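You operate a simulated robot arm through the tools that you are given. There is no shell and no other tool. Be economical: measure what you need, move in short steps, check, and stop when the job is done.

Carry out the task below with a simulated two-armed robot. There is one attempt and no reset: what you move stays moved.

## Task
Put the G4 filter from the top of the latch bench on top of the battery case there. Hold the digital level on the top of the yellow table steady with one hand and press the red level button to switch it on with the other. Fetch the teal pad and set it on the low shelf of the green stand. Fetch the yellow pin and set it in the orange box. The order is free. Set down upright: filter, teal pad.

Only the result counts: the job must be done as asked and must still hold three seconds after the hand-in. Knocking over, shifting, dropping, spilling or breaking anything else fails it.

## Robot
Two 7-joint arms with two-finger parallel grippers on one trunk, on a base that drives. Base frame: it is fixed to the floor where the robot stands at the start and does not move with it; the origin is under the middle of the robot, x ahead of it, y to its left, z up. Units: m, degrees, N and s.
The left shoulder is at the start at [0.05, 0.187, 1.085], the right one opposite. With the tool pointing down near the work surface each hand reaches from about 0.1 to 0.48 m from the robot's upright axis, wherever it stands, measured 20 degrees to its own side. Places, roughly: battery case [0.5, 0.75, 1]; digital level [2.75, -6.25, 1]; filter [0.5, 0.25, 1]; low shelf of the green stand [11.5, -4.8, 0.4]; orange box (34x24x13 cm) [11.9, -4.8, 0.4]; red level button [2.8, -6.3, 0.9]; teal pad (5x7x6 cm) [10.9, -4.9, 1.1]; yellow pin (3x3x9 cm) [12, -4.7, 1]. Payload 3.43 kg a hand.
The tool frame of a hand sits at the grasp point between the pads (the TCP): z along the fingers, y along the line on which they close. The tips reach 0.03 m beyond it. The gripper opens to 0.094 m. The fingers are 0.028 m wide and 0.01 m thick; the gripper's body (0.05 by 0.096 m) begins 0.055 m behind the TCP.
Orientation is that of the tool frame in the base frame, as [roll, pitch, yaw] about the fixed x, y, z axes, in that order (R = Rz(yaw) Ry(pitch) Rx(roll)). With the fingers straight down and closing along the base's y, the tool's x points along the base's -x, its y along +y and its z along -z.

## Interface
- The arms move only by the tool drive_tool. It takes "left_increments", "right_increments" or both (then of equal length, played together; a hand with none holds still); each is one flat list of numbers, 7 for each row, row after row: the shift along the tool's x, y, z in m, then the turn, a rotation vector about the tool's x, y, z in degrees, then the opening, from 0 (shut) to 1 (fully open). In form: [x, y, z, ax, ay, az, claw, x, y, z, ax, ay, az, claw, ...]. A call has 1 to 8 rows; each row is the pose to reach, as a shift and turn from the pose commanded when the call began, along the tool's axes at that moment. Each row takes 0.2 s and may step no farther than 0.05 m and 8.6 degrees from the row before; otherwise, or with a gripper value out of range, the whole call is refused. A pose out of reach is approached as far as the arm can. The call stops where the force on the tool passes 40 N (or 10 N more than at its start, if that is more) or the arm is blocked; 0.2 s more then pass. Each finger travels about 0.153 m/s and halts on what it meets, pressing with about 28 N; the grip force reading is that of the motor and also rises with nothing between the fingers. The clock runs only during rows and for 0.2 s after the last one: add rows that repeat a pose to give the fingers time. The reply holds the time, the measured pose of the TCP, the force on the tool along the base axes, the opening and the grip force, in the units named above and with some noise, with the torque about the TCP (base axes, N m) and any sound that the robot's microphone picked up, and new pictures: "pictures" is both (left out), scene, wrist or none (wrist: the cameras of the hands that moved).
- Cameras (640 x 400 px; columns grow to the right, rows downward): "scene" is now at [0.1388, 0.0635, 1.2947]; the picture's right is [0.63, -0.78, 0.00], its down [-0.12, -0.10, -0.99] and it looks along [0.77, 0.62, -0.16] (base axes); focal length 214 px, centre (320, 200). "left" rides on the left gripper at [0.076, -0.014, -0.102] in its tool frame; the picture's right is [0.18, 0.98, 0.00], its down [-0.75, 0.14, -0.64] and it looks along [-0.63, 0.12, 0.77] (tool axes); focal length 243 px, centre (320, 200). "right" rides on the right gripper at [0.076, 0.014, -0.103] in its tool frame; the picture's right is [-0.18, 0.98, 0.00], its down [-0.75, -0.14, -0.64] and it looks along [-0.63, -0.12, 0.77] (tool axes); focal length 243 px, centre (320, 200). There is no depth. A picture from a camera that has moved, and an enlarged one, comes with that camera's place and axes in the base frame and with its lens. The place of the scene camera against the robot may be out by one fixed shift of up to 0.018 m in any direction.
- raise_lower(by): slides the trunk up (or, below 0, down) by that many m; the arms and the scene camera ride with it, the base frame stays. It gives what a move gives, with no picture.
- base_move(legs): drives the robot by 1 to 6 legs, each [ahead, left, turn to the left] in m, m and degrees, along the robot's own axes; the way and the turn of a leg run together, so that a leg with both is an arc; at most 1.5 m and 180 degrees a leg. The arms and the cameras ride along, it lands a little off, and it stops where it bumps. It gives what a move gives, and a new picture of the scene camera.
- turn_head(pan, tilt): turns the head with the scene camera to pan (to the left, within 80 degrees either way) and tilt (down, from -29 to 69), counted from straight ahead of the robot. It gives what a move gives, and a new picture of the scene camera.
- close_up(camera, box): a new picture of the part [left, top, right, bottom] of that camera's present view, enlarged. It takes no simulated time.
- close_job(): hands the job in; it is judged then, once.

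Work in short steps. Places have to be worked out from the pictures, the camera data and where the tool is seen: move nearer, look again, correct. Check each grasp and each placing, and mend what went wrong. You have 165 turns and 260 pictures in all, those below and enlarged ones among them. Open the grippers and draw the arms clear of the work before you hand the job in, unless the task says otherwise; then end with one line.

The tools are called as name(argument=value, ...) on one line, values as JSON. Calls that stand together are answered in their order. drive_tool: Moves the arms, as the interface text tells. Its arguments: {"type":"object","properties":{"left_increments":{"type":"array"},"right_increments":{"type":"array"},"pictures":{"type":"string","enum":["both","scene","wrist","none"]}},"required":[]} The other tools are called the same way: raise_lower (by) slides the trunk up or down; base_move (legs) drives the base; turn_head (pan, tilt) turns the head that bears the scene camera; close_up (camera, box) takes an enlarged picture of a part of a camera's view; close_job () hands the job in.

At the start:

```text
clock: 0.0
left_tcp_pos: [0.1971, 0.278, 1.2488]
left_ee_rot: [-180.0, 0.0, -180.0]
left_force: [0.8, 0.0, -0.2]
left_wrist_torque: [-0.04, 0.0, 0.01]
left_grip_width: 0.0939
left_grasp_force: 0.1
right_tcp_pos: [0.2743, 0.0495, 1.2639]
right_ee_rot: [179.9, 0.0, 179.9]
right_force: [-0.2, -0.6, -0.6]
right_wrist_torque: [-0.03, 0.02, -0.01]
right_grip_width: 0.094
right_grasp_force: 0.0
trunk travel left (down, up): [-0.3, 0.132]
robot x, y, heading: [-0.0009, -0.0001, -0.1]
head pan, tilt: [39.1, 9.2]
```

scene: 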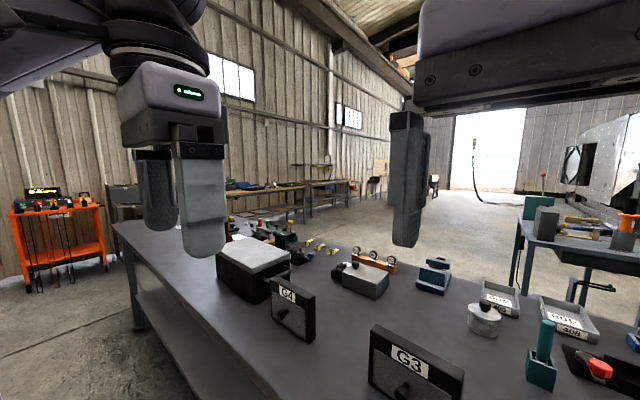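
right: 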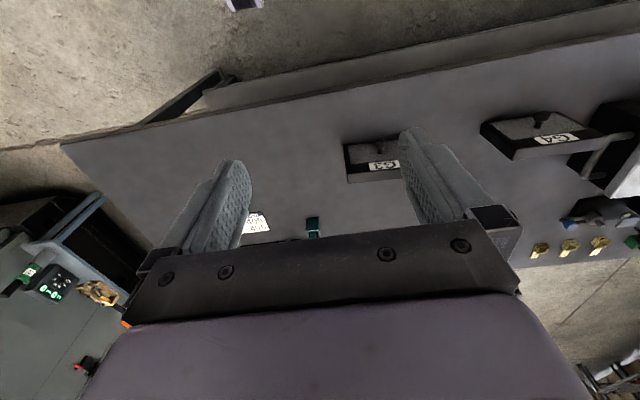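
left: 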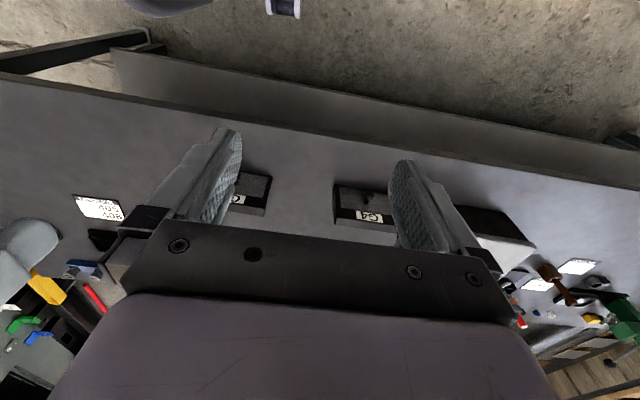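

The G4 filter seems to stand near (293,310), with the case with a grey lid behind it. I look closer at both.

close_up(camera="scene", box=[200, 220, 400, 345])

close_up(camera="left", box=[200, 140, 560, 365])

```text
3.20 times, centred on (300, 282) of scene
camera zoom: at [0.1388, 0.0635, 1.2947], right [0.63, -0.78, 0.0], down [-0.12, -0.1, -0.99], along [0.77, 0.62, -0.16], focal length 686 px, centre (384, -64)
```

zoom: 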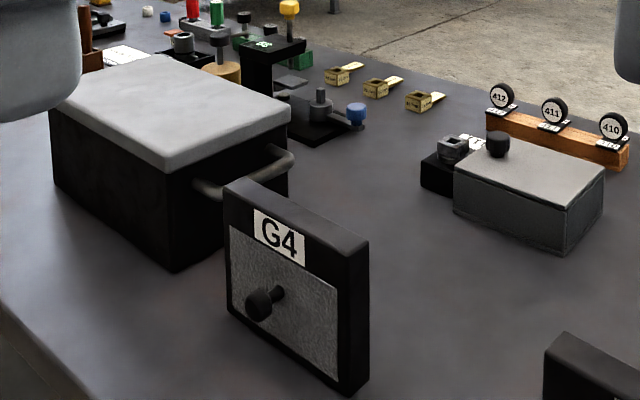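

```text
1.78 times, centred on (380, 252) of left
camera zoom: at [0.1208, 0.2648, 1.3526], right [-0.18, 0.98, 0.0], down [0.75, 0.14, 0.64], along [0.63, 0.12, -0.77], focal length 431 px, centre (213, 107)
```

zoom: 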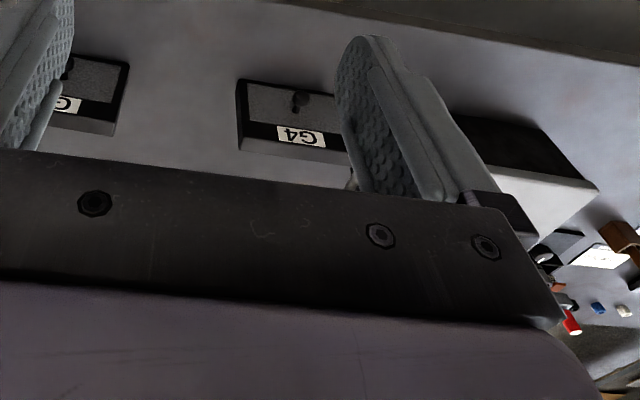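

The label triangulates to about [0.49, 0.45, 0.95]; bench top at about 0.84, its front edge at x≈0.35, and the case lid around x .54–.74, y .70–.96, z≈.93. I drive left so that the filter lies before the left hand.

base_move(legs=[[0, 0.3, 0]])

turn_head(pan=20, tilt=40)

```text
clock: 2.0
left_tcp_pos: [0.197, 0.5743, 1.2489]
left_ee_rot: [-179.9, 0.0, -180.0]
left_force: [-0.4, 0.2, -0.5]
left_wrist_torque: [-0.01, 0.0, 0.02]
left_grip_width: 0.094
left_grasp_force: 0.0
right_tcp_pos: [0.2744, 0.3435, 1.2628]
right_ee_rot: [-179.9, 0.0, -179.9]
right_force: [-0.1, 0.0, 0.0]
right_wrist_torque: [-0.03, -0.01, -0.02]
right_grip_width: 0.0938
right_grasp_force: 0.1
trunk travel left (down, up): [-0.3, 0.132]
robot x, y, heading: [-0.0028, 0.2965, 0.2]
head pan, tilt: [39.1, 9.2]
camera scene: at [0.1384, 0.3597, 1.2947], right [0.63, -0.78, 0.0], down [-0.12, -0.1, -0.99], along [0.77, 0.62, -0.16], focal length 214 px, centre (320, 200)
```

scene: 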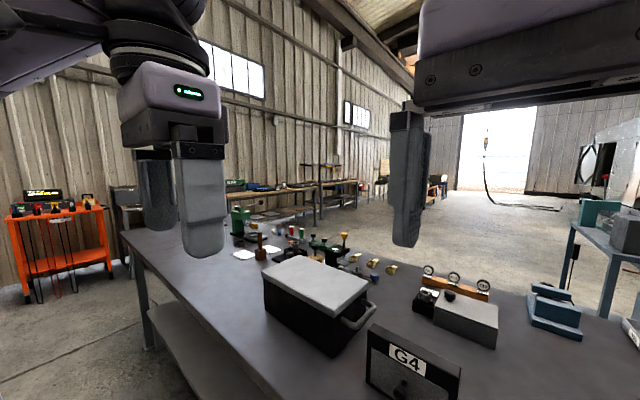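

```text
clock: 3.0
left_tcp_pos: [0.1973, 0.5735, 1.2489]
left_ee_rot: [-180.0, -0.1, -179.9]
left_force: [1.4, 0.8, -0.5]
left_wrist_torque: [-0.02, 0.0, 0.02]
left_grip_width: 0.0941
left_grasp_force: 0.0
right_tcp_pos: [0.2752, 0.3445, 1.2644]
right_ee_rot: [-180.0, -0.1, -179.9]
right_force: [-0.1, 0.6, 0.3]
right_wrist_torque: [0.02, -0.01, 0.0]
right_grip_width: 0.0939
right_grasp_force: 0.0
trunk travel left (down, up): [-0.3, 0.132]
robot x, y, heading: [0.0014, 0.2948, 0.1]
head pan, tilt: [20.0, 40.0]
camera scene: at [0.1463, 0.3297, 1.2457], right [0.34, -0.94, 0.0], down [-0.6, -0.22, -0.77], along [0.72, 0.26, -0.64], focal length 214 px, centre (320, 200)
```

scene: 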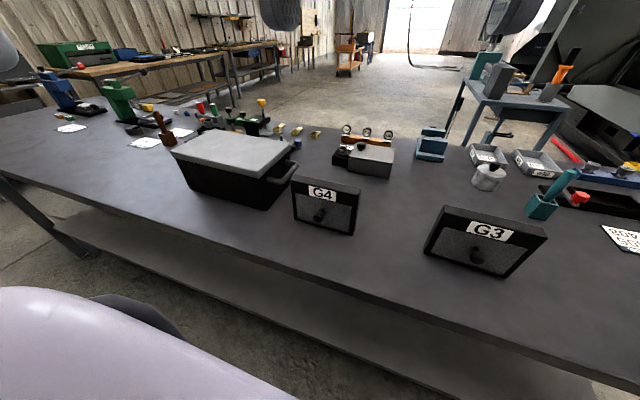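

Clear view now; I zoom in for corner measurements.

close_up(camera="scene", box=[160, 120, 380, 258])

```text
2.90 times, centred on (270, 189) of scene
camera zoom: at [0.1463, 0.3297, 1.2457], right [0.34, -0.94, 0.0], down [-0.6, -0.22, -0.77], along [0.72, 0.26, -0.64], focal length 622 px, centre (465, 232)
```

zoom: 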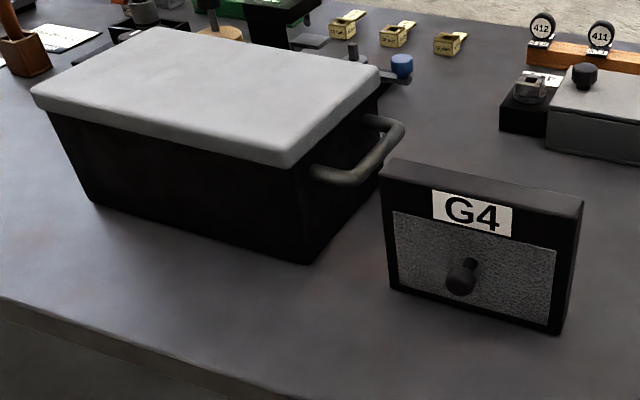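

Estimates: filter x .48–.51, y .37–.52, z .865–.98 (front face towards me, knob at z≈.908); lid x .47–.625, y .585–.85, z≈.992. I bring the left hand over the filter while turning it 68 of 90 degrees, and shift the right hand aside.

drive_tool(left_increments=[-0.037, -0.016, 0.01, 0, 0, 8.5, 1, -0.074, -0.032, 0.02, 0, 0, 17, 1, -0.111, -0.048, 0.03, 0, 0, 25.5, 1, -0.148, -0.064, 0.045, 0, 0, 34, 1, -0.185, -0.08, 0.06, 0, 0, 42.5, 1, -0.222, -0.096, 0.075, 0, 0, 51, 1, -0.26, -0.112, 0.09, 0, 0, 59.5, 1, -0.298, -0.1275, 0.105, 0, 0, 68, 1], right_increments=[0, -0.025, 0, 0, 0, 0, 1, 0, -0.05, 0, 0, 0, 0, 1, 0, -0.075, 0, 0, 0, 0, 1, 0, -0.1, 0, 0, 0, 0, 1, 0, -0.125, 0, 0, 0, 0, 1, 0, -0.15, 0, 0, 0, 0, 1, 0, -0.175, 0, 0, 0, 0, 1, 0, -0.2, 0, 0, 0, 0, 1], pictures="scene")

```text
clock: 4.8
left_tcp_pos: [0.3672, 0.4514, 1.1337]
left_ee_rot: [179.8, 0.1, 112.6]
left_force: [0.0, 0.7, -0.1]
left_wrist_torque: [0.02, -0.01, 0.0]
left_grip_width: 0.0941
left_grasp_force: 0.0
left hand out of reach, approached as far as the arm can: row 6, 7, 8
right_tcp_pos: [0.2756, 0.1449, 1.2655]
right_ee_rot: [179.9, 0.2, -179.8]
right_force: [-0.2, -1.1, -0.4]
right_wrist_torque: [-0.02, -0.03, -0.02]
right_grip_width: 0.094
right_grasp_force: 0.1
trunk travel left (down, up): [-0.3, 0.132]
robot x, y, heading: [-0.0008, 0.2933, 0.1]
head pan, tilt: [20.0, 40.0]
camera scene: at [0.1457, 0.3292, 1.2458], right [0.34, -0.94, 0.0], down [-0.6, -0.22, -0.77], along [0.72, 0.26, -0.64], focal length 214 px, centre (320, 200)
```

scene: 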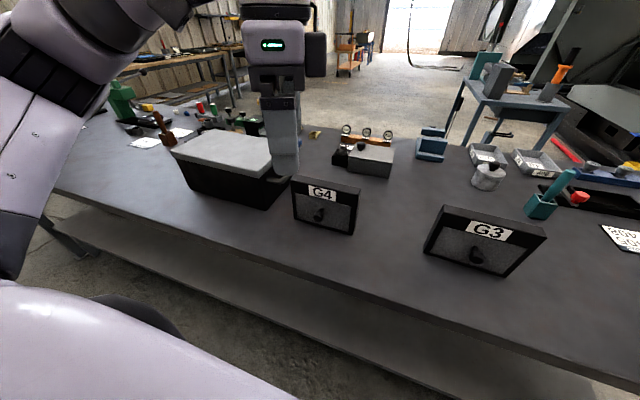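

The hand stops at 0.40 m from the axis at this height; raising the trunk lowers the hand relative to the shoulder and widens reach. I raise it and edge forward.

raise_lower(by=0.13)

base_move(legs=[[0.08, 0, 0]])

```text
clock: 6.4
left_tcp_pos: [0.3689, 0.4524, 1.2642]
left_ee_rot: [179.9, 0.0, 112.5]
left_force: [0.3, -0.8, 0.4]
left_wrist_torque: [0.0, 0.05, -0.01]
left_grip_width: 0.0939
left_grasp_force: 0.1
right_tcp_pos: [0.2756, 0.1458, 1.3944]
right_ee_rot: [180.0, -0.1, -179.9]
right_force: [0.2, 0.0, -0.6]
right_wrist_torque: [-0.02, 0.03, -0.04]
right_grip_width: 0.0939
right_grasp_force: 0.0
trunk travel left (down, up): [-0.43, 0.002]
robot x, y, heading: [0.002, 0.2916, 0.3]
head pan, tilt: [20.0, 40.0]
```

```text
clock: 7.6
left_tcp_pos: [0.4507, 0.4505, 1.2638]
left_ee_rot: [179.9, 0.0, 112.5]
left_force: [-0.3, -0.1, 0.2]
left_wrist_torque: [-0.01, 0.0, -0.02]
left_grip_width: 0.0939
left_grasp_force: 0.0
right_tcp_pos: [0.3565, 0.1458, 1.3947]
right_ee_rot: [-180.0, 0.2, 179.9]
right_force: [0.4, -0.5, 0.8]
right_wrist_torque: [-0.01, 0.01, 0.02]
right_grip_width: 0.094
right_grasp_force: 0.1
trunk travel left (down, up): [-0.43, 0.002]
robot x, y, heading: [0.081, 0.2987, -0.0]
head pan, tilt: [20.0, 40.0]
stopped in leg 1: the robot was blocked; the commanded pose is now the measured one
camera scene: at [0.2273, 0.3295, 1.3758], right [0.34, -0.94, 0.0], down [-0.6, -0.22, -0.77], along [0.72, 0.26, -0.64], focal length 214 px, centre (320, 200)
```

scene: 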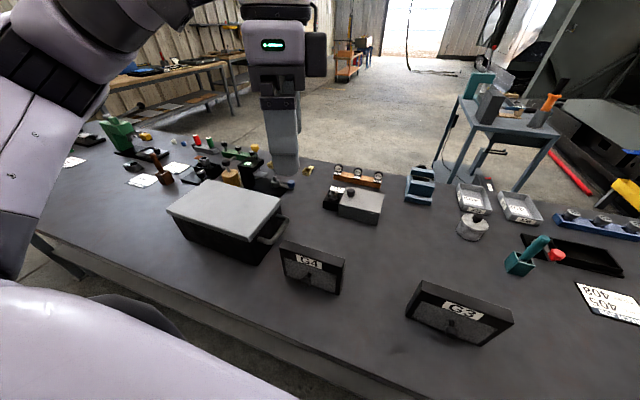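

Base just touches the bench's front. Now finish the turn and descend over the filter to z≈1.06.

drive_tool(left_increments=[-0.005, 0.01, 0.04, 0, 0, 7.5, 1, -0.01, 0.02, 0.08, 0, 0, 15, 1, -0.015, 0.03, 0.12, 0, 0, 22.5, 1, -0.021, 0.039, 0.16, 0, 0, 22.5, 1, -0.021, 0.039, 0.204, 0, 0, 22.5, 1], pictures="both")

```text
clock: 8.8
left_tcp_pos: [0.3877, 0.4164, 1.0437]
left_ee_rot: [177.8, 0.3, 94.4]
left_force: [0.1, -0.2, 0.6]
left_wrist_torque: [0.01, 0.01, -0.02]
left_grip_width: 0.0941
left_grasp_force: 0.0
left hand out of reach, approached as far as the arm can: row 1, 2, 3, 4, 5
right_tcp_pos: [0.358, 0.1457, 1.3938]
right_ee_rot: [180.0, 0.0, 179.9]
right_force: [0.2, 0.1, 0.5]
right_wrist_torque: [0.01, 0.05, -0.03]
right_grip_width: 0.0938
right_grasp_force: 0.1
trunk travel left (down, up): [-0.43, 0.002]
robot x, y, heading: [0.082, 0.2986, 0.0]
head pan, tilt: [20.0, 40.0]
camera scene: at [0.2286, 0.3299, 1.3756], right [0.34, -0.94, 0.0], down [-0.6, -0.22, -0.77], along [0.72, 0.26, -0.64], focal length 214 px, centre (320, 200)
camera left: at [0.3632, 0.4918, 1.1465], right [0.96, 0.26, 0.04], down [0.17, -0.74, 0.65], along [0.2, -0.62, -0.76], focal length 243 px, centre (320, 200)
```

scene: 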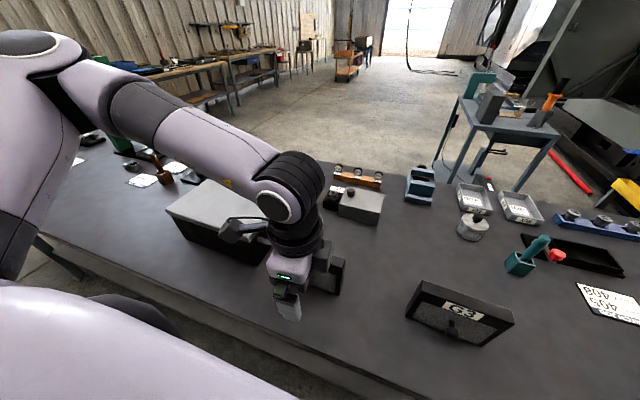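
left: 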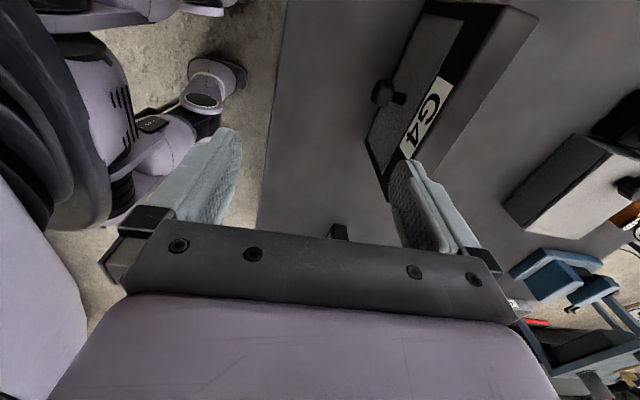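

The arm seems limited by the wrist turn in this direction rather than by distance. I lift and turn the hand back the other way.

drive_tool(left_increments=[0, 0, -0.02, 0, 0, -8.5, 1, 0, 0, -0.04, 0, 0, -17, 1, 0, 0, -0.06, 0, 0, -25.5, 1, 0, 0, -0.08, 0, 0, -34, 1, 0, 0, -0.1, 0, 0, -42.5, 1, 0, 0, -0.12, 0, 0, -51, 1, 0, 0, -0.13, 0, 0, -59.5, 1, 0, 0, -0.13, 0, 0, -68, 1], pictures="none")

drive_tool(left_increments=[0, 0, 0, 0, 0, -8.5, 1, 0, 0, 0, 0, 0, -17, 1, 0, 0, 0, 0, 0, -25.5, 1, 0, 0, 0, 0, 0, -34, 1, 0, 0, 0, 0, 0, -42.5, 1, 0, 0, 0, 0, 0, -51, 1, 0, 0, 0, 0, 0, -59.5, 1, 0, 0, 0, 0, 0, -68, 1], pictures="none")

```text
clock: 10.6
left_tcp_pos: [0.3854, 0.4126, 1.1718]
left_ee_rot: [179.4, 2.1, 162.7]
left_force: [-0.3, 0.1, -0.3]
left_wrist_torque: [-0.03, -0.02, -0.02]
left_grip_width: 0.0938
left_grasp_force: 0.1
right_tcp_pos: [0.3576, 0.1451, 1.3959]
right_ee_rot: [-179.9, -0.1, 179.9]
right_force: [-1.5, -0.8, 0.3]
right_wrist_torque: [0.01, 0.01, 0.0]
right_grip_width: 0.0939
right_grasp_force: 0.1
trunk travel left (down, up): [-0.43, 0.002]
robot x, y, heading: [0.0806, 0.295, -0.0]
head pan, tilt: [20.0, 40.0]
```

```text
clock: 12.4
left_tcp_pos: [0.3858, 0.4129, 1.1726]
left_ee_rot: [-178.2, 1.3, -129.2]
left_force: [-0.5, 0.7, 0.8]
left_wrist_torque: [-0.02, 0.01, -0.02]
left_grip_width: 0.094
left_grasp_force: 0.1
right_tcp_pos: [0.3582, 0.145, 1.3949]
right_ee_rot: [-179.9, 0.0, 179.9]
right_force: [-0.3, 0.2, 0.3]
right_wrist_torque: [-0.01, 0.0, 0.02]
right_grip_width: 0.094
right_grasp_force: 0.1
trunk travel left (down, up): [-0.43, 0.002]
robot x, y, heading: [0.0818, 0.2966, -0.1]
head pan, tilt: [20.0, 40.0]
```

Now at yaw -129 with no trouble; I continue to -90, level the hand and go above the filter.

drive_tool(left_increments=[-0.019, -0.013, 0.01, -0.3, 0.3, -8, 1, -0.038, -0.026, 0.02, -0.7, 0.5, -16, 1, -0.057, -0.039, 0.03, -1, 0.8, -24, 1, -0.075, -0.052, 0.04, -1.4, 1, -32, 1, -0.0943, -0.064, 0.05, -1.8, 1.3, -39, 1], pictures="both")

```text
clock: 13.6
left_tcp_pos: [0.4985, 0.4449, 1.1281]
left_ee_rot: [-179.8, -0.7, -90.4]
left_force: [-0.6, -0.6, -0.1]
left_wrist_torque: [0.0, 0.05, -0.02]
left_grip_width: 0.0941
left_grasp_force: 0.0
right_tcp_pos: [0.3587, 0.1452, 1.3943]
right_ee_rot: [180.0, -0.1, 179.9]
right_force: [0.3, 0.4, -0.5]
right_wrist_torque: [0.02, -0.02, -0.02]
right_grip_width: 0.0943
right_grasp_force: 0.0
trunk travel left (down, up): [-0.43, 0.002]
robot x, y, heading: [0.0784, 0.2966, 0.0]
head pan, tilt: [20.0, 40.0]
camera scene: at [0.2288, 0.3297, 1.3756], right [0.34, -0.94, 0.0], down [-0.6, -0.22, -0.77], along [0.72, 0.26, -0.64], focal length 214 px, centre (320, 200)
camera left: at [0.5113, 0.3701, 1.2323], right [-0.98, -0.18, 0.0], down [-0.14, 0.76, 0.63], along [-0.11, 0.62, -0.77], focal length 243 px, centre (320, 200)
```

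scene: 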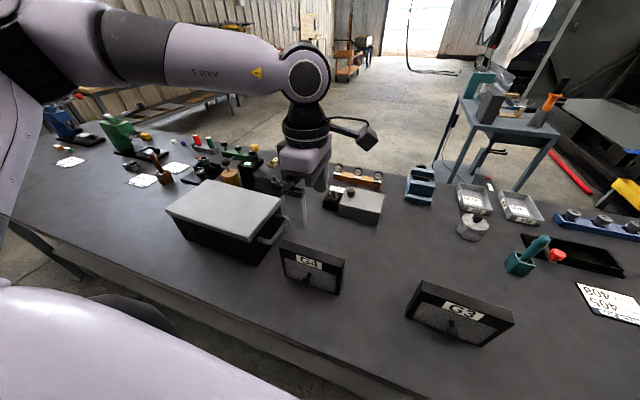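
left: 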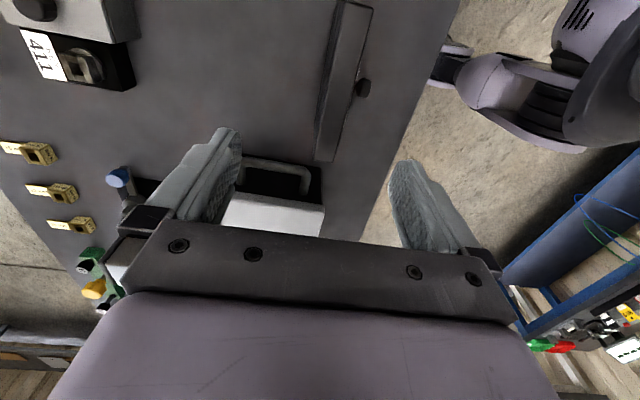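

From the wrist view the filter's top edge is x≈.470–.4925, y≈.366–.512 (scene camera off by about 1 cm). I correct and descend to just above.

drive_tool(left_increments=[0.005, 0.0155, 0.04, 0, 0, 0, 1, 0.005, 0.0155, 0.085, 0, 0, 0, 1], pictures="both")

```text
clock: 14.2
left_tcp_pos: [0.4817, 0.4392, 1.0427]
left_ee_rot: [-179.8, -0.7, -90.4]
left_force: [-0.3, 0.1, 0.1]
left_wrist_torque: [-0.02, 0.04, 0.0]
left_grip_width: 0.0939
left_grasp_force: 0.0
right_tcp_pos: [0.3584, 0.1454, 1.3953]
right_ee_rot: [179.9, -0.1, 179.8]
right_force: [0.6, -0.1, 0.2]
right_wrist_torque: [-0.02, 0.03, -0.02]
right_grip_width: 0.0941
right_grasp_force: 0.1
trunk travel left (down, up): [-0.43, 0.002]
robot x, y, heading: [0.0805, 0.294, 0.0]
head pan, tilt: [20.0, 40.0]
camera scene: at [0.2288, 0.3297, 1.3756], right [0.34, -0.94, 0.0], down [-0.6, -0.22, -0.77], along [0.72, 0.26, -0.64], focal length 214 px, centre (320, 200)
camera left: at [0.4947, 0.3647, 1.1479], right [-0.98, -0.18, 0.0], down [-0.14, 0.76, 0.63], along [-0.11, 0.62, -0.77], focal length 243 px, centre (320, 200)
```

scene: 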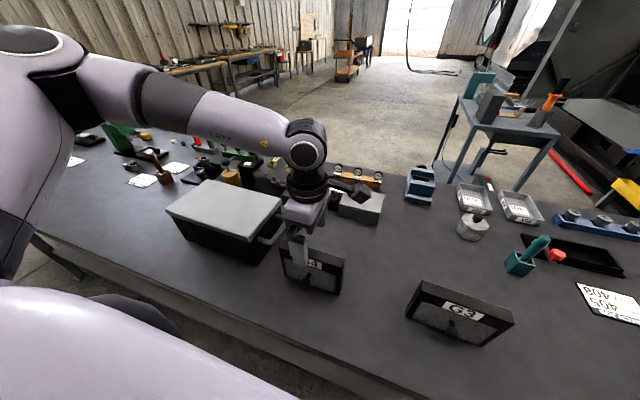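
left: 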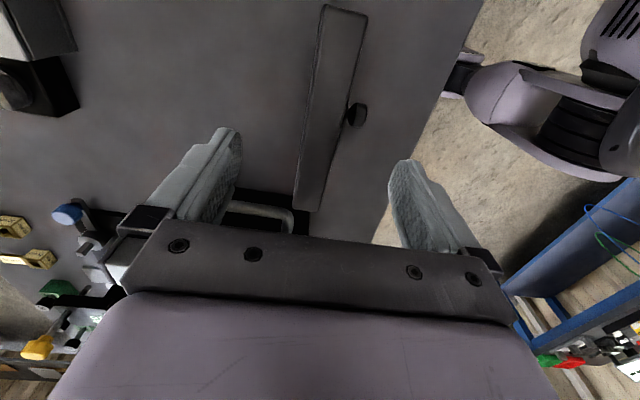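

Triangulated top is z≈.983; x centre .481 matches the TCP. I descend to z≈.964 and close.

drive_tool(left_increments=[0, 0, 0.04, 0, 0, 0, 1, 0, 0, 0.078, 0, 0, 0, 1, 0, 0, 0.078, 0, 0, 0, 0.3, 0, 0, 0.078, 0, 0, 0, 0, 0, 0, 0.078, 0, 0, 0, 0, 0, 0, 0.078, 0, 0, 0, 0], pictures="both")

```text
clock: 15.6
left_tcp_pos: [0.4731, 0.4604, 0.9794]
left_ee_rot: [-179.8, -0.7, -90.5]
left_force: [-0.3, -0.6, -0.8]
left_wrist_torque: [-0.01, 0.01, -0.01]
left_grip_width: 0.03
left_grasp_force: 27.8
left hand out of reach, approached as far as the arm can: row 1, 2, 3, 4, 5, 6
right_tcp_pos: [0.3574, 0.1462, 1.395]
right_ee_rot: [180.0, 0.0, 180.0]
right_force: [-0.5, -0.6, 0.5]
right_wrist_torque: [0.04, 0.01, 0.02]
right_grip_width: 0.0942
right_grasp_force: 0.0
trunk travel left (down, up): [-0.43, 0.002]
robot x, y, heading: [0.0813, 0.2964, -0.1]
head pan, tilt: [20.0, 40.0]
camera scene: at [0.2284, 0.3296, 1.3756], right [0.34, -0.94, 0.0], down [-0.6, -0.22, -0.77], along [0.72, 0.26, -0.64], focal length 214 px, centre (320, 200)
camera left: at [0.4856, 0.386, 1.0838], right [-0.98, -0.18, 0.0], down [-0.14, 0.76, 0.63], along [-0.11, 0.62, -0.77], focal length 243 px, centre (320, 200)
```

scene: 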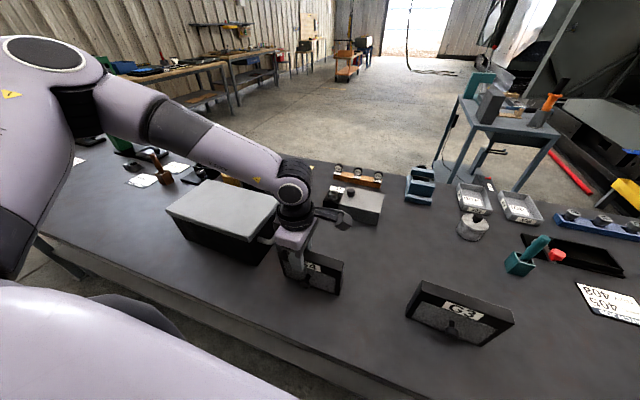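
left: 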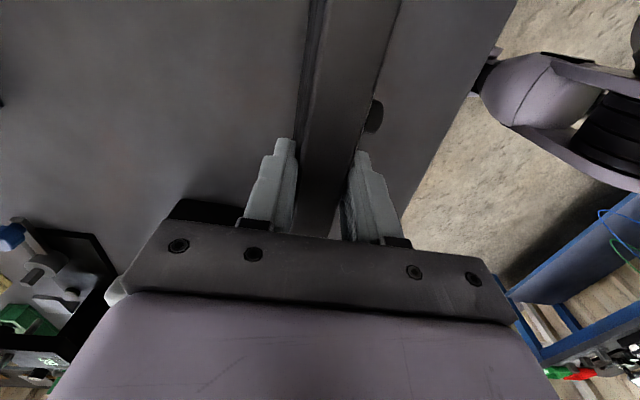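

Gripped at 30 mm width (reach drift put the grasp 2 cm off centre, fine). I lift straight up and check that it holds.

drive_tool(left_increments=[0, 0, -0.045, 0, 0, 0, 0, 0, 0, -0.09, 0, 0, 0, 0, 0, 0, -0.135, 0, 0, 0, 0, 0, 0, -0.18, 0, 0, 0, 0, 0, 0, -0.2, 0, 0, 0, 0], pictures="both")

```text
clock: 16.8
left_tcp_pos: [0.4706, 0.4616, 1.1781]
left_ee_rot: [-179.9, -0.6, -90.6]
left_force: [0.3, -0.4, -1.8]
left_wrist_torque: [0.0, 0.0, -0.01]
left_grip_width: 0.0302
left_grasp_force: 27.8
right_tcp_pos: [0.3586, 0.146, 1.3944]
right_ee_rot: [-180.0, -0.1, 179.9]
right_force: [-0.9, -0.4, -0.4]
right_wrist_torque: [0.0, 0.0, 0.0]
right_grip_width: 0.094
right_grasp_force: 0.1
trunk travel left (down, up): [-0.43, 0.002]
robot x, y, heading: [0.0818, 0.2924, -0.1]
head pan, tilt: [20.0, 40.0]
camera scene: at [0.2283, 0.3295, 1.3756], right [0.34, -0.94, 0.0], down [-0.6, -0.22, -0.77], along [0.72, 0.26, -0.64], focal length 214 px, centre (320, 200)
camera left: at [0.4835, 0.3876, 1.2832], right [-0.98, -0.18, 0.0], down [-0.14, 0.76, 0.63], along [-0.11, 0.62, -0.77], focal length 243 px, centre (320, 200)
```

scene: 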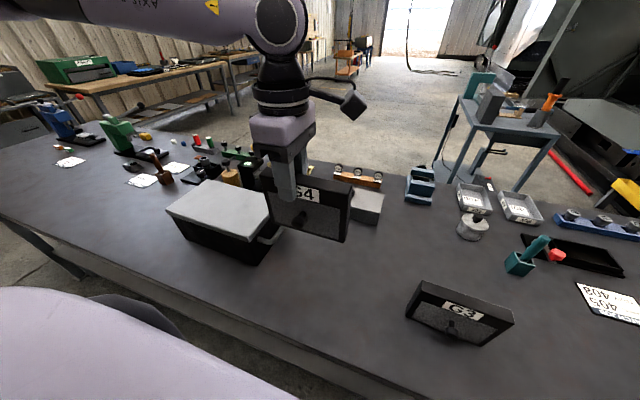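
left: 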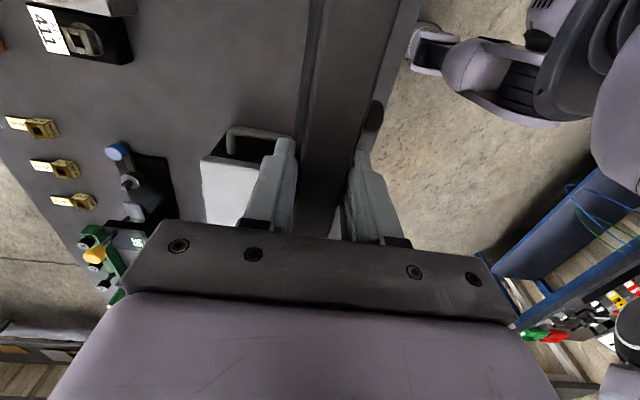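

Held firmly. I back off slightly, strafe left 0.27 m so the filter is over the lid, and go forward again.

base_move(legs=[[-0.02, 0, 0], [0, 0.27, 0], [0.017, 0, 0]])

close_up(camera="left", box=[0, 0, 640, 400])

```text
clock: 19.6
left_tcp_pos: [0.466, 0.7438, 1.1775]
left_ee_rot: [-179.8, -0.6, -90.2]
left_force: [0.1, -0.2, -1.7]
left_wrist_torque: [0.05, 0.0, -0.04]
left_grip_width: 0.0301
left_grasp_force: 27.8
right_tcp_pos: [0.3553, 0.4256, 1.3945]
right_ee_rot: [-180.0, 0.1, -179.6]
right_force: [-0.1, -0.5, -0.4]
right_wrist_torque: [-0.04, 0.04, 0.01]
right_grip_width: 0.0939
right_grasp_force: 0.1
trunk travel left (down, up): [-0.43, 0.002]
robot x, y, heading: [0.0777, 0.5723, 0.6]
head pan, tilt: [20.0, 40.0]
camera scene: at [0.2246, 0.6086, 1.3756], right [0.35, -0.94, 0.0], down [-0.6, -0.22, -0.77], along [0.72, 0.27, -0.64], focal length 214 px, centre (320, 200)
```

scene: 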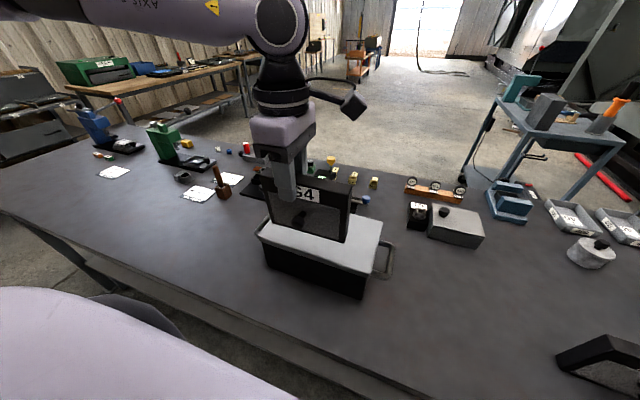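

```text
1.00 times, centred on (320, 200) of left
camera zoom: at [0.4793, 0.6681, 1.2827], right [-0.98, -0.18, 0.0], down [-0.14, 0.76, 0.63], along [-0.11, 0.62, -0.77], focal length 243 px, centre (320, 200)
```

zoom: 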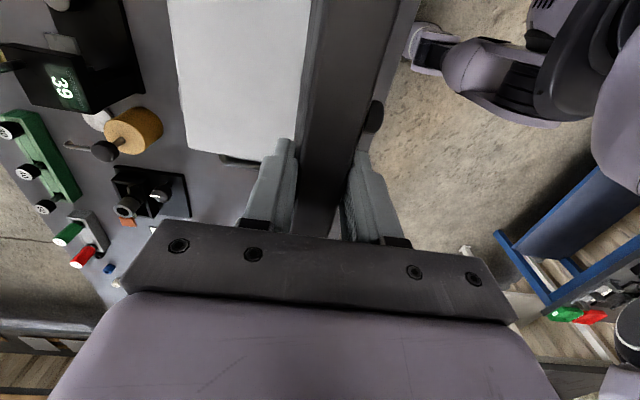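

Lid's far-left corner triangulates to (.63,.85), so lid x≈.46–.62. I shift the filter +5.5 cm in x and lower to just above the lid.

drive_tool(left_increments=[0, -0.03, 0, 0, 0, 0, 0, 0, -0.055, 0, 0, 0, 0, 0, 0, -0.055, 0.03, 0, 0, 0, 0, 0, -0.055, 0.05, 0, 0, 0, 0], pictures="scene")

```text
clock: 20.6
left_tcp_pos: [0.5218, 0.7436, 1.1279]
left_ee_rot: [-179.8, -0.7, -90.2]
left_force: [-0.2, -0.7, -2.1]
left_wrist_torque: [0.0, 0.04, -0.01]
left_grip_width: 0.0304
left_grasp_force: 28.4
right_tcp_pos: [0.355, 0.4258, 1.394]
right_ee_rot: [-179.9, 0.0, -179.7]
right_force: [-0.5, -0.2, 0.0]
right_wrist_torque: [-0.01, 0.02, 0.01]
right_grip_width: 0.094
right_grasp_force: 0.1
trunk travel left (down, up): [-0.43, 0.002]
robot x, y, heading: [0.0769, 0.5755, 0.4]
head pan, tilt: [20.0, 40.0]
camera scene: at [0.2244, 0.6088, 1.3756], right [0.35, -0.94, 0.0], down [-0.6, -0.22, -0.77], along [0.72, 0.27, -0.64], focal length 214 px, centre (320, 200)
```

scene: 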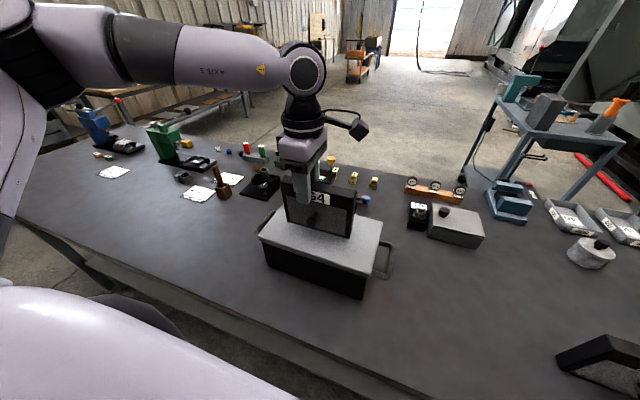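

close_up(camera="scene", box=[240, 170, 400, 270])

```text
4.00 times, centred on (320, 220) of scene
camera zoom: at [0.2244, 0.6088, 1.3756], right [0.35, -0.94, 0.0], down [-0.6, -0.22, -0.77], along [0.72, 0.27, -0.64], focal length 858 px, centre (320, 120)
```

zoom: 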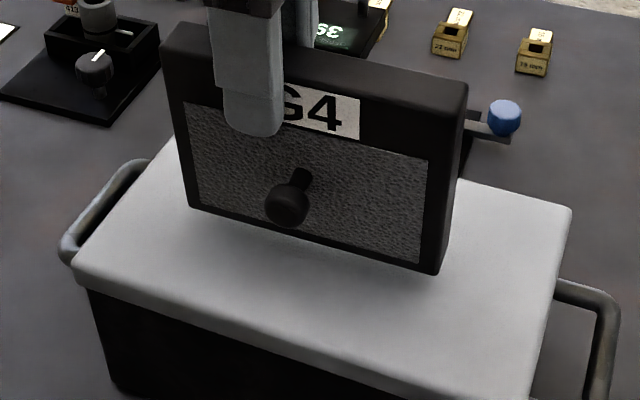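

Just above the lid, correctly placed. I lower the last ~2 cm slowly.

drive_tool(left_increments=[0, 0, 0.005, 0, 0, 0, 0, 0, 0, 0.01, 0, 0, 0, 0, 0, 0, 0.014, 0, 0, 0, 0, 0, 0, 0.017, 0, 0, 0, 0], pictures="none")

close_up(camera="scene", box=[240, 170, 400, 270])

```text
clock: 21.6
left_tcp_pos: [0.5206, 0.742, 1.1108]
left_ee_rot: [-179.8, -0.6, -90.2]
left_force: [0.1, 0.3, -1.6]
left_wrist_torque: [0.0, 0.0, -0.03]
left_grip_width: 0.0301
left_grasp_force: 27.4
right_tcp_pos: [0.3539, 0.4257, 1.3941]
right_ee_rot: [-179.9, 0.1, -179.7]
right_force: [-0.5, 0.2, -0.3]
right_wrist_torque: [0.0, 0.0, 0.02]
right_grip_width: 0.0939
right_grasp_force: 0.0
trunk travel left (down, up): [-0.43, 0.002]
robot x, y, heading: [0.0767, 0.575, 0.4]
head pan, tilt: [20.0, 40.0]
```

```text
4.00 times, centred on (320, 220) of scene
camera zoom: at [0.224, 0.6087, 1.3756], right [0.35, -0.94, 0.0], down [-0.6, -0.22, -0.77], along [0.72, 0.27, -0.64], focal length 858 px, centre (320, 120)
```

zoom: 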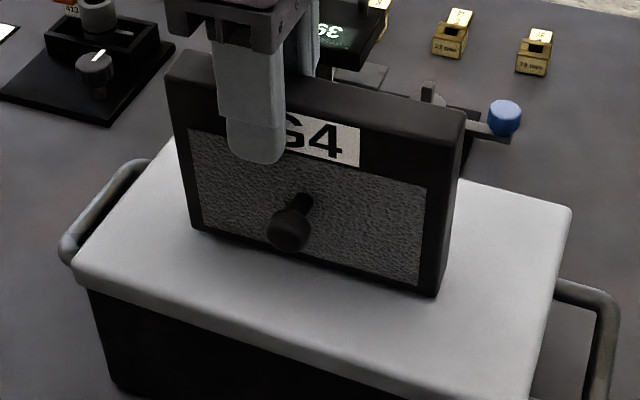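

Nearly touching; I continue with 2 mm steps until the load comes off the hand.

drive_tool(left_increments=[0, 0, 0.002, 0, 0, 0, 0, 0, 0, 0.004, 0, 0, 0, 0, 0, 0, 0.004, 0, 0, 0, 0], pictures="none")

```text
clock: 22.4
left_tcp_pos: [0.5213, 0.7421, 1.1067]
left_ee_rot: [-179.7, -0.6, -90.1]
left_force: [0.0, -0.3, -2.1]
left_wrist_torque: [0.02, 0.02, 0.03]
left_grip_width: 0.0301
left_grasp_force: 28.3
right_tcp_pos: [0.3543, 0.425, 1.3943]
right_ee_rot: [179.9, 0.0, -179.7]
right_force: [0.3, -0.4, 0.1]
right_wrist_torque: [-0.02, 0.01, 0.0]
right_grip_width: 0.0939
right_grasp_force: 0.1
trunk travel left (down, up): [-0.43, 0.002]
robot x, y, heading: [0.0767, 0.5782, 0.6]
head pan, tilt: [20.0, 40.0]
```

drive_tool(left_increments=[0, 0, 0.002, 0, 0, 0, 0, 0, 0, 0.004, 0, 0, 0, 0, 0, 0, 0.006, 0, 0, 0, 0, 0, 0, 0.006, 0, 0, 0, 0], pictures="none")

close_up(camera="scene", box=[240, 170, 400, 270])

```text
clock: 23.4
left_tcp_pos: [0.5194, 0.7425, 1.1032]
left_ee_rot: [-179.5, -0.7, -90.1]
left_force: [1.9, 4.0, 21.5]
left_wrist_torque: [-0.02, -0.06, 0.01]
left_grip_width: 0.0299
left_grasp_force: 28.4
right_tcp_pos: [0.3522, 0.426, 1.3964]
right_ee_rot: [180.0, 0.2, -179.6]
right_force: [0.9, -0.4, 0.2]
right_wrist_torque: [0.0, 0.01, 0.0]
right_grip_width: 0.0938
right_grasp_force: 0.0
trunk travel left (down, up): [-0.43, 0.002]
robot x, y, heading: [0.0754, 0.5702, 0.3]
head pan, tilt: [20.0, 40.0]
```

```text
4.00 times, centred on (320, 220) of scene
camera zoom: at [0.2225, 0.6086, 1.3762], right [0.35, -0.94, 0.0], down [-0.6, -0.22, -0.77], along [0.72, 0.27, -0.64], focal length 858 px, centre (320, 120)
```

zoom: 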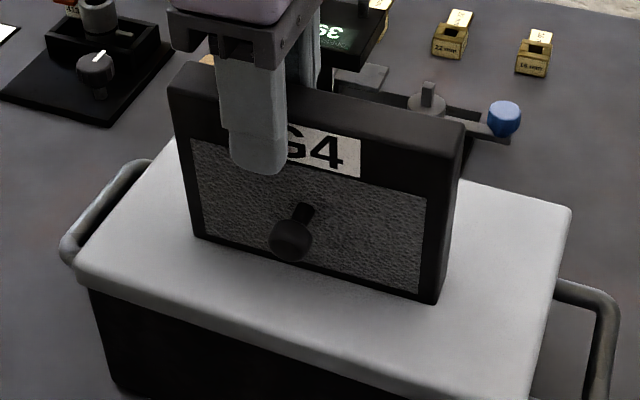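

Contact at 21 N: it rests on the lid. I ease up 2 mm, open, and lift straight off.

drive_tool(left_increments=[0, 0, -0.002, 0, 0, 0, 0, 0, 0, -0.002, 0, 0, 0, 0.5, 0, 0, -0.002, 0, 0, 0, 0.9, 0, 0, -0.002, 0, 0, 0, 0.9, 0, 0, -0.04, 0, 0, 0, 0.9, 0, 0, -0.08, 0, 0, 0, 0.9], pictures="scene")

close_up(camera="scene", box=[240, 170, 400, 270])

```text
clock: 24.8
left_tcp_pos: [0.5196, 0.7426, 1.1801]
left_ee_rot: [-179.8, -0.5, -90.2]
left_force: [0.5, -0.2, -0.3]
left_wrist_torque: [0.01, 0.03, -0.01]
left_grip_width: 0.0846
left_grasp_force: 0.1
right_tcp_pos: [0.3538, 0.4251, 1.3954]
right_ee_rot: [179.9, 0.0, -179.6]
right_force: [-0.7, -0.3, -0.1]
right_wrist_torque: [-0.01, -0.05, 0.03]
right_grip_width: 0.094
right_grasp_force: 0.1
trunk travel left (down, up): [-0.43, 0.002]
robot x, y, heading: [0.0729, 0.5714, 0.2]
head pan, tilt: [20.0, 40.0]
camera scene: at [0.2239, 0.6086, 1.3756], right [0.35, -0.94, 0.0], down [-0.6, -0.22, -0.77], along [0.72, 0.27, -0.64], focal length 214 px, centre (320, 200)
```

scene: 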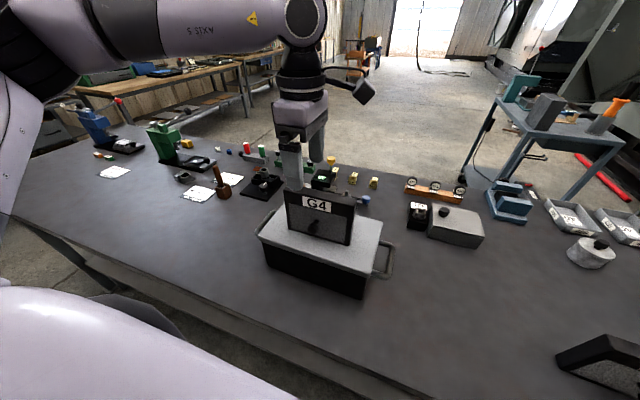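

```text
4.00 times, centred on (320, 220) of scene
camera zoom: at [0.2239, 0.6086, 1.3756], right [0.35, -0.94, 0.0], down [-0.6, -0.22, -0.77], along [0.72, 0.27, -0.64], focal length 858 px, centre (320, 120)
```

zoom: 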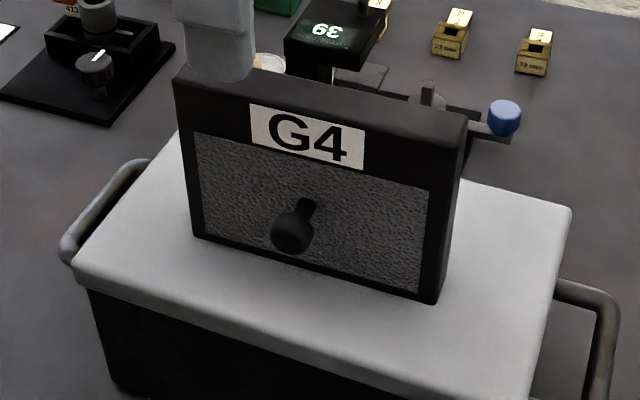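

Filter stands well. I retract the left hand up and back, turning it homeward.

drive_tool(left_increments=[0, 0, -0.04, 0, 0, 0, 0.9, 0, 0.02, -0.08, 0, 0, 8.5, 0.9, -0.01, 0.06, -0.11, 0, 0, 17, 0.9, -0.02, 0.1, -0.14, 0, 0, 25.5, 0.9, -0.03, 0.14, -0.16, 0, 0, 34, 0.9, -0.04, 0.18, -0.17, 0, 0, 42.5, 0.9, -0.05, 0.2, -0.17, 0, 0, 51, 0.9, -0.05, 0.22, -0.17, 0, 0, 59.5, 0.9], pictures="none")

drive_tool(left_increments=[0, 0, 0, 0, 0, 8.5, 0.9, 0, 0, 0, 0, 0, 17, 0.9, 0, 0, 0, 0, 0, 25.5, 0.9, 0, 0, 0, 0, 0, 30.5, 0.9], pictures="none")

turn_head(pan=-70, tilt=20)

```text
refused: row 3 steps farther than a row can; nothing moved
```

```text
clock: 25.8
left_tcp_pos: [0.52, 0.7418, 1.182]
left_ee_rot: [-179.5, -0.6, -120.7]
left_force: [-0.1, 0.4, -1.2]
left_wrist_torque: [0.01, -0.01, 0.01]
left_grip_width: 0.0845
left_grasp_force: 0.0
right_tcp_pos: [0.3553, 0.4261, 1.3942]
right_ee_rot: [179.9, 0.0, -179.7]
right_force: [0.2, -0.6, 0.4]
right_wrist_torque: [-0.02, 0.0, 0.02]
right_grip_width: 0.0942
right_grasp_force: 0.0
trunk travel left (down, up): [-0.43, 0.002]
robot x, y, heading: [0.0765, 0.5743, 0.4]
head pan, tilt: [20.0, 40.0]
```

```text
clock: 27.4
left_tcp_pos: [0.5203, 0.742, 1.1803]
left_ee_rot: [-179.5, -0.5, -120.7]
left_force: [-0.2, -0.4, 0.9]
left_wrist_torque: [-0.03, -0.01, 0.02]
left_grip_width: 0.0847
left_grasp_force: 0.1
right_tcp_pos: [0.3538, 0.4261, 1.3942]
right_ee_rot: [179.9, 0.0, -179.7]
right_force: [0.7, 0.5, -0.7]
right_wrist_torque: [0.01, -0.03, -0.03]
right_grip_width: 0.0942
right_grasp_force: 0.1
trunk travel left (down, up): [-0.43, 0.002]
robot x, y, heading: [0.079, 0.574, -0.0]
head pan, tilt: [-70.0, 20.0]
camera scene: at [0.1766, 0.4918, 1.4071], right [-0.94, -0.35, 0.0], down [-0.12, 0.32, -0.94], along [0.33, -0.88, -0.34], focal length 214 px, centre (320, 200)
```

scene: 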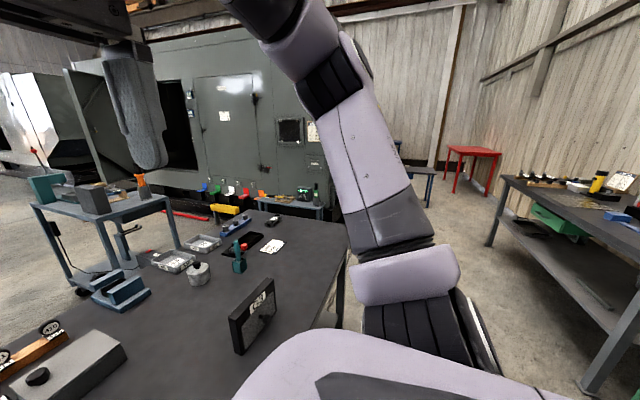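

The hand is still above the filter (tips ≥4 cm clear). I lift first, then draw back with smaller steps.

drive_tool(left_increments=[0, 0, -0.045, 0, 0, 0, 0.9, 0, 0, -0.09, 0, 0, 8.5, 0.9, 0.015, 0.035, -0.11, 0, 0, 17, 0.9, 0.03, 0.07, -0.13, 0, 0, 25.5, 0.9, 0.045, 0.105, -0.15, 0, 0, 34, 0.9, 0.06, 0.14, -0.17, 0, 0, 42.5, 0.9, 0.07, 0.175, -0.18, 0, 0, 51, 0.9, 0.076, 0.187, -0.18, 0, 0, 59, 0.9], pictures="none")

turn_head(pan=-80, tilt=10)

```text
clock: 29.2
left_tcp_pos: [0.3189, 0.7746, 1.3622]
left_ee_rot: [-179.4, 0.2, -180.0]
left_force: [0.2, -0.1, 0.3]
left_wrist_torque: [0.0, 0.02, -0.01]
left_grip_width: 0.0847
left_grasp_force: 0.0
left hand out of reach, approached as far as the arm can: row 1, 2
right_tcp_pos: [0.3551, 0.424, 1.3957]
right_ee_rot: [179.9, 0.0, -179.7]
right_force: [0.4, -0.1, 0.4]
right_wrist_torque: [0.04, 0.02, 0.02]
right_grip_width: 0.0941
right_grasp_force: 0.1
trunk travel left (down, up): [-0.43, 0.002]
robot x, y, heading: [0.0804, 0.5733, 0.2]
head pan, tilt: [-70.0, 20.0]
```

```text
clock: 29.9
left_tcp_pos: [0.32, 0.7749, 1.3628]
left_ee_rot: [-179.4, 0.2, -179.6]
left_force: [0.4, -0.2, -0.2]
left_wrist_torque: [0.03, -0.02, 0.01]
left_grip_width: 0.0847
left_grasp_force: 0.2
right_tcp_pos: [0.3545, 0.4251, 1.3944]
right_ee_rot: [-180.0, 0.0, -179.7]
right_force: [-0.6, 0.5, 0.2]
right_wrist_torque: [0.04, 0.0, 0.0]
right_grip_width: 0.094
right_grasp_force: 0.1
trunk travel left (down, up): [-0.43, 0.002]
robot x, y, heading: [0.0789, 0.5743, 0.4]
head pan, tilt: [-80.0, 10.0]
camera scene: at [0.1609, 0.4876, 1.4233], right [-0.98, -0.18, 0.0], down [-0.03, 0.17, -0.98], along [0.18, -0.97, -0.17], focal length 214 px, centre (320, 200)
```

scene: 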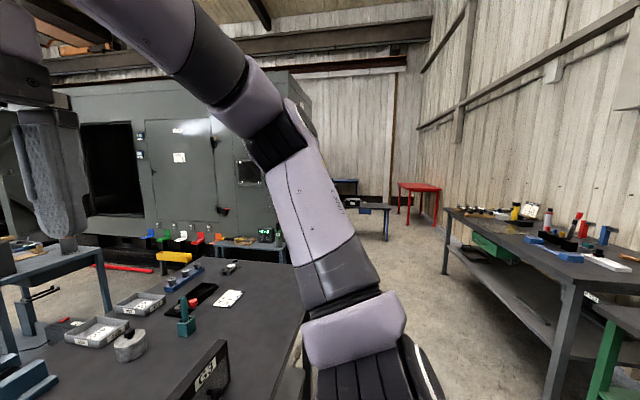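

Clear aisle along -y, with another bench behind at x<-0.9. I back off, turn right, and drive along the aisle, then look ahead.

base_move(legs=[[-0.2, 0, 0], [0, 0, -90], [1.0, 0, 0]])

turn_head(pan=15, tilt=12)

```text
clock: 40.2
left_tcp_pos: [0.0501, -0.6808, 1.3619]
left_ee_rot: [-179.4, 0.3, 88.6]
left_force: [-1.1, 0.9, 0.7]
left_wrist_torque: [-0.04, -0.03, 0.0]
left_grip_width: 0.0845
left_grasp_force: 0.0
right_tcp_pos: [-0.2988, -0.7063, 1.3949]
right_ee_rot: [-179.9, -0.1, 88.6]
right_force: [0.7, -0.5, -0.1]
right_wrist_torque: [0.02, 0.03, -0.01]
right_grip_width: 0.094
right_grasp_force: 0.1
trunk travel left (down, up): [-0.43, 0.002]
robot x, y, heading: [-0.1402, -0.4325, -91.6]
head pan, tilt: [-80.0, 10.0]
camera scene: at [-0.227, -0.5007, 1.4233], right [-0.15, 0.99, 0.0], down [0.17, 0.03, -0.98], along [-0.97, -0.15, -0.17], focal length 214 px, centre (320, 200)
```

scene: 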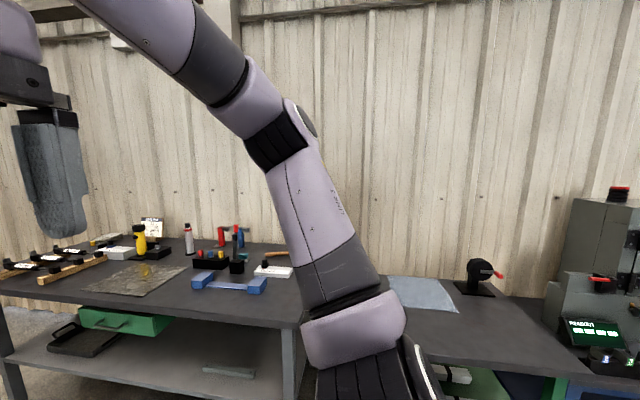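

```text
clock: 41.9
left_tcp_pos: [0.0517, -0.6814, 1.3619]
left_ee_rot: [-179.4, 0.2, 88.6]
left_force: [0.2, 0.3, 0.0]
left_wrist_torque: [-0.03, 0.02, 0.01]
left_grip_width: 0.0844
left_grasp_force: 0.1
right_tcp_pos: [-0.2984, -0.7044, 1.3953]
right_ee_rot: [-179.9, 0.0, 88.6]
right_force: [-0.5, -0.4, 0.6]
right_wrist_torque: [-0.01, -0.01, -0.02]
right_grip_width: 0.094
right_grasp_force: 0.1
trunk travel left (down, up): [-0.43, 0.002]
robot x, y, heading: [-0.1434, -0.4332, -91.1]
head pan, tilt: [15.0, 12.0]
camera scene: at [-0.1131, -0.5771, 1.4201], right [-0.97, -0.24, 0.0], down [-0.05, 0.2, -0.98], along [0.23, -0.95, -0.21], focal length 214 px, centre (320, 200)
```

scene: 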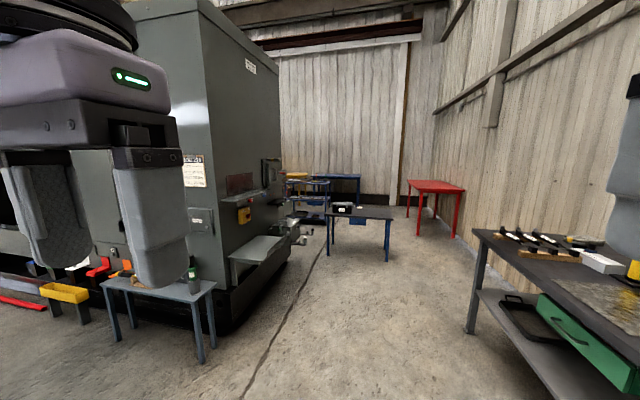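

Ahead are several small tables; I zoom for the yellow one.

close_up(camera="scene", box=[240, 140, 480, 290])

```text
2.67 times, centred on (360, 215) of scene
camera zoom: at [-0.1131, -0.5771, 1.4201], right [-0.97, -0.24, 0.0], down [-0.05, 0.2, -0.98], along [0.23, -0.95, -0.21], focal length 572 px, centre (213, 160)
```

zoom: 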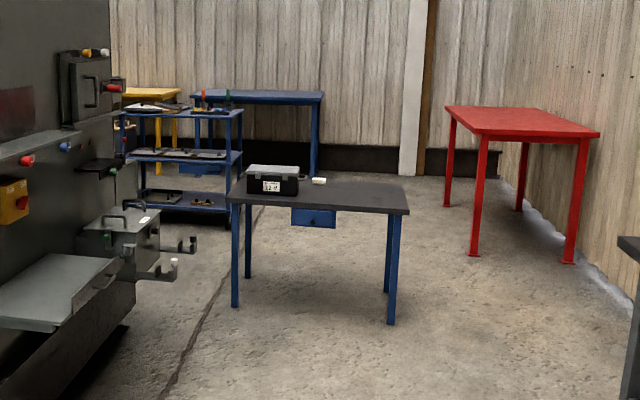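

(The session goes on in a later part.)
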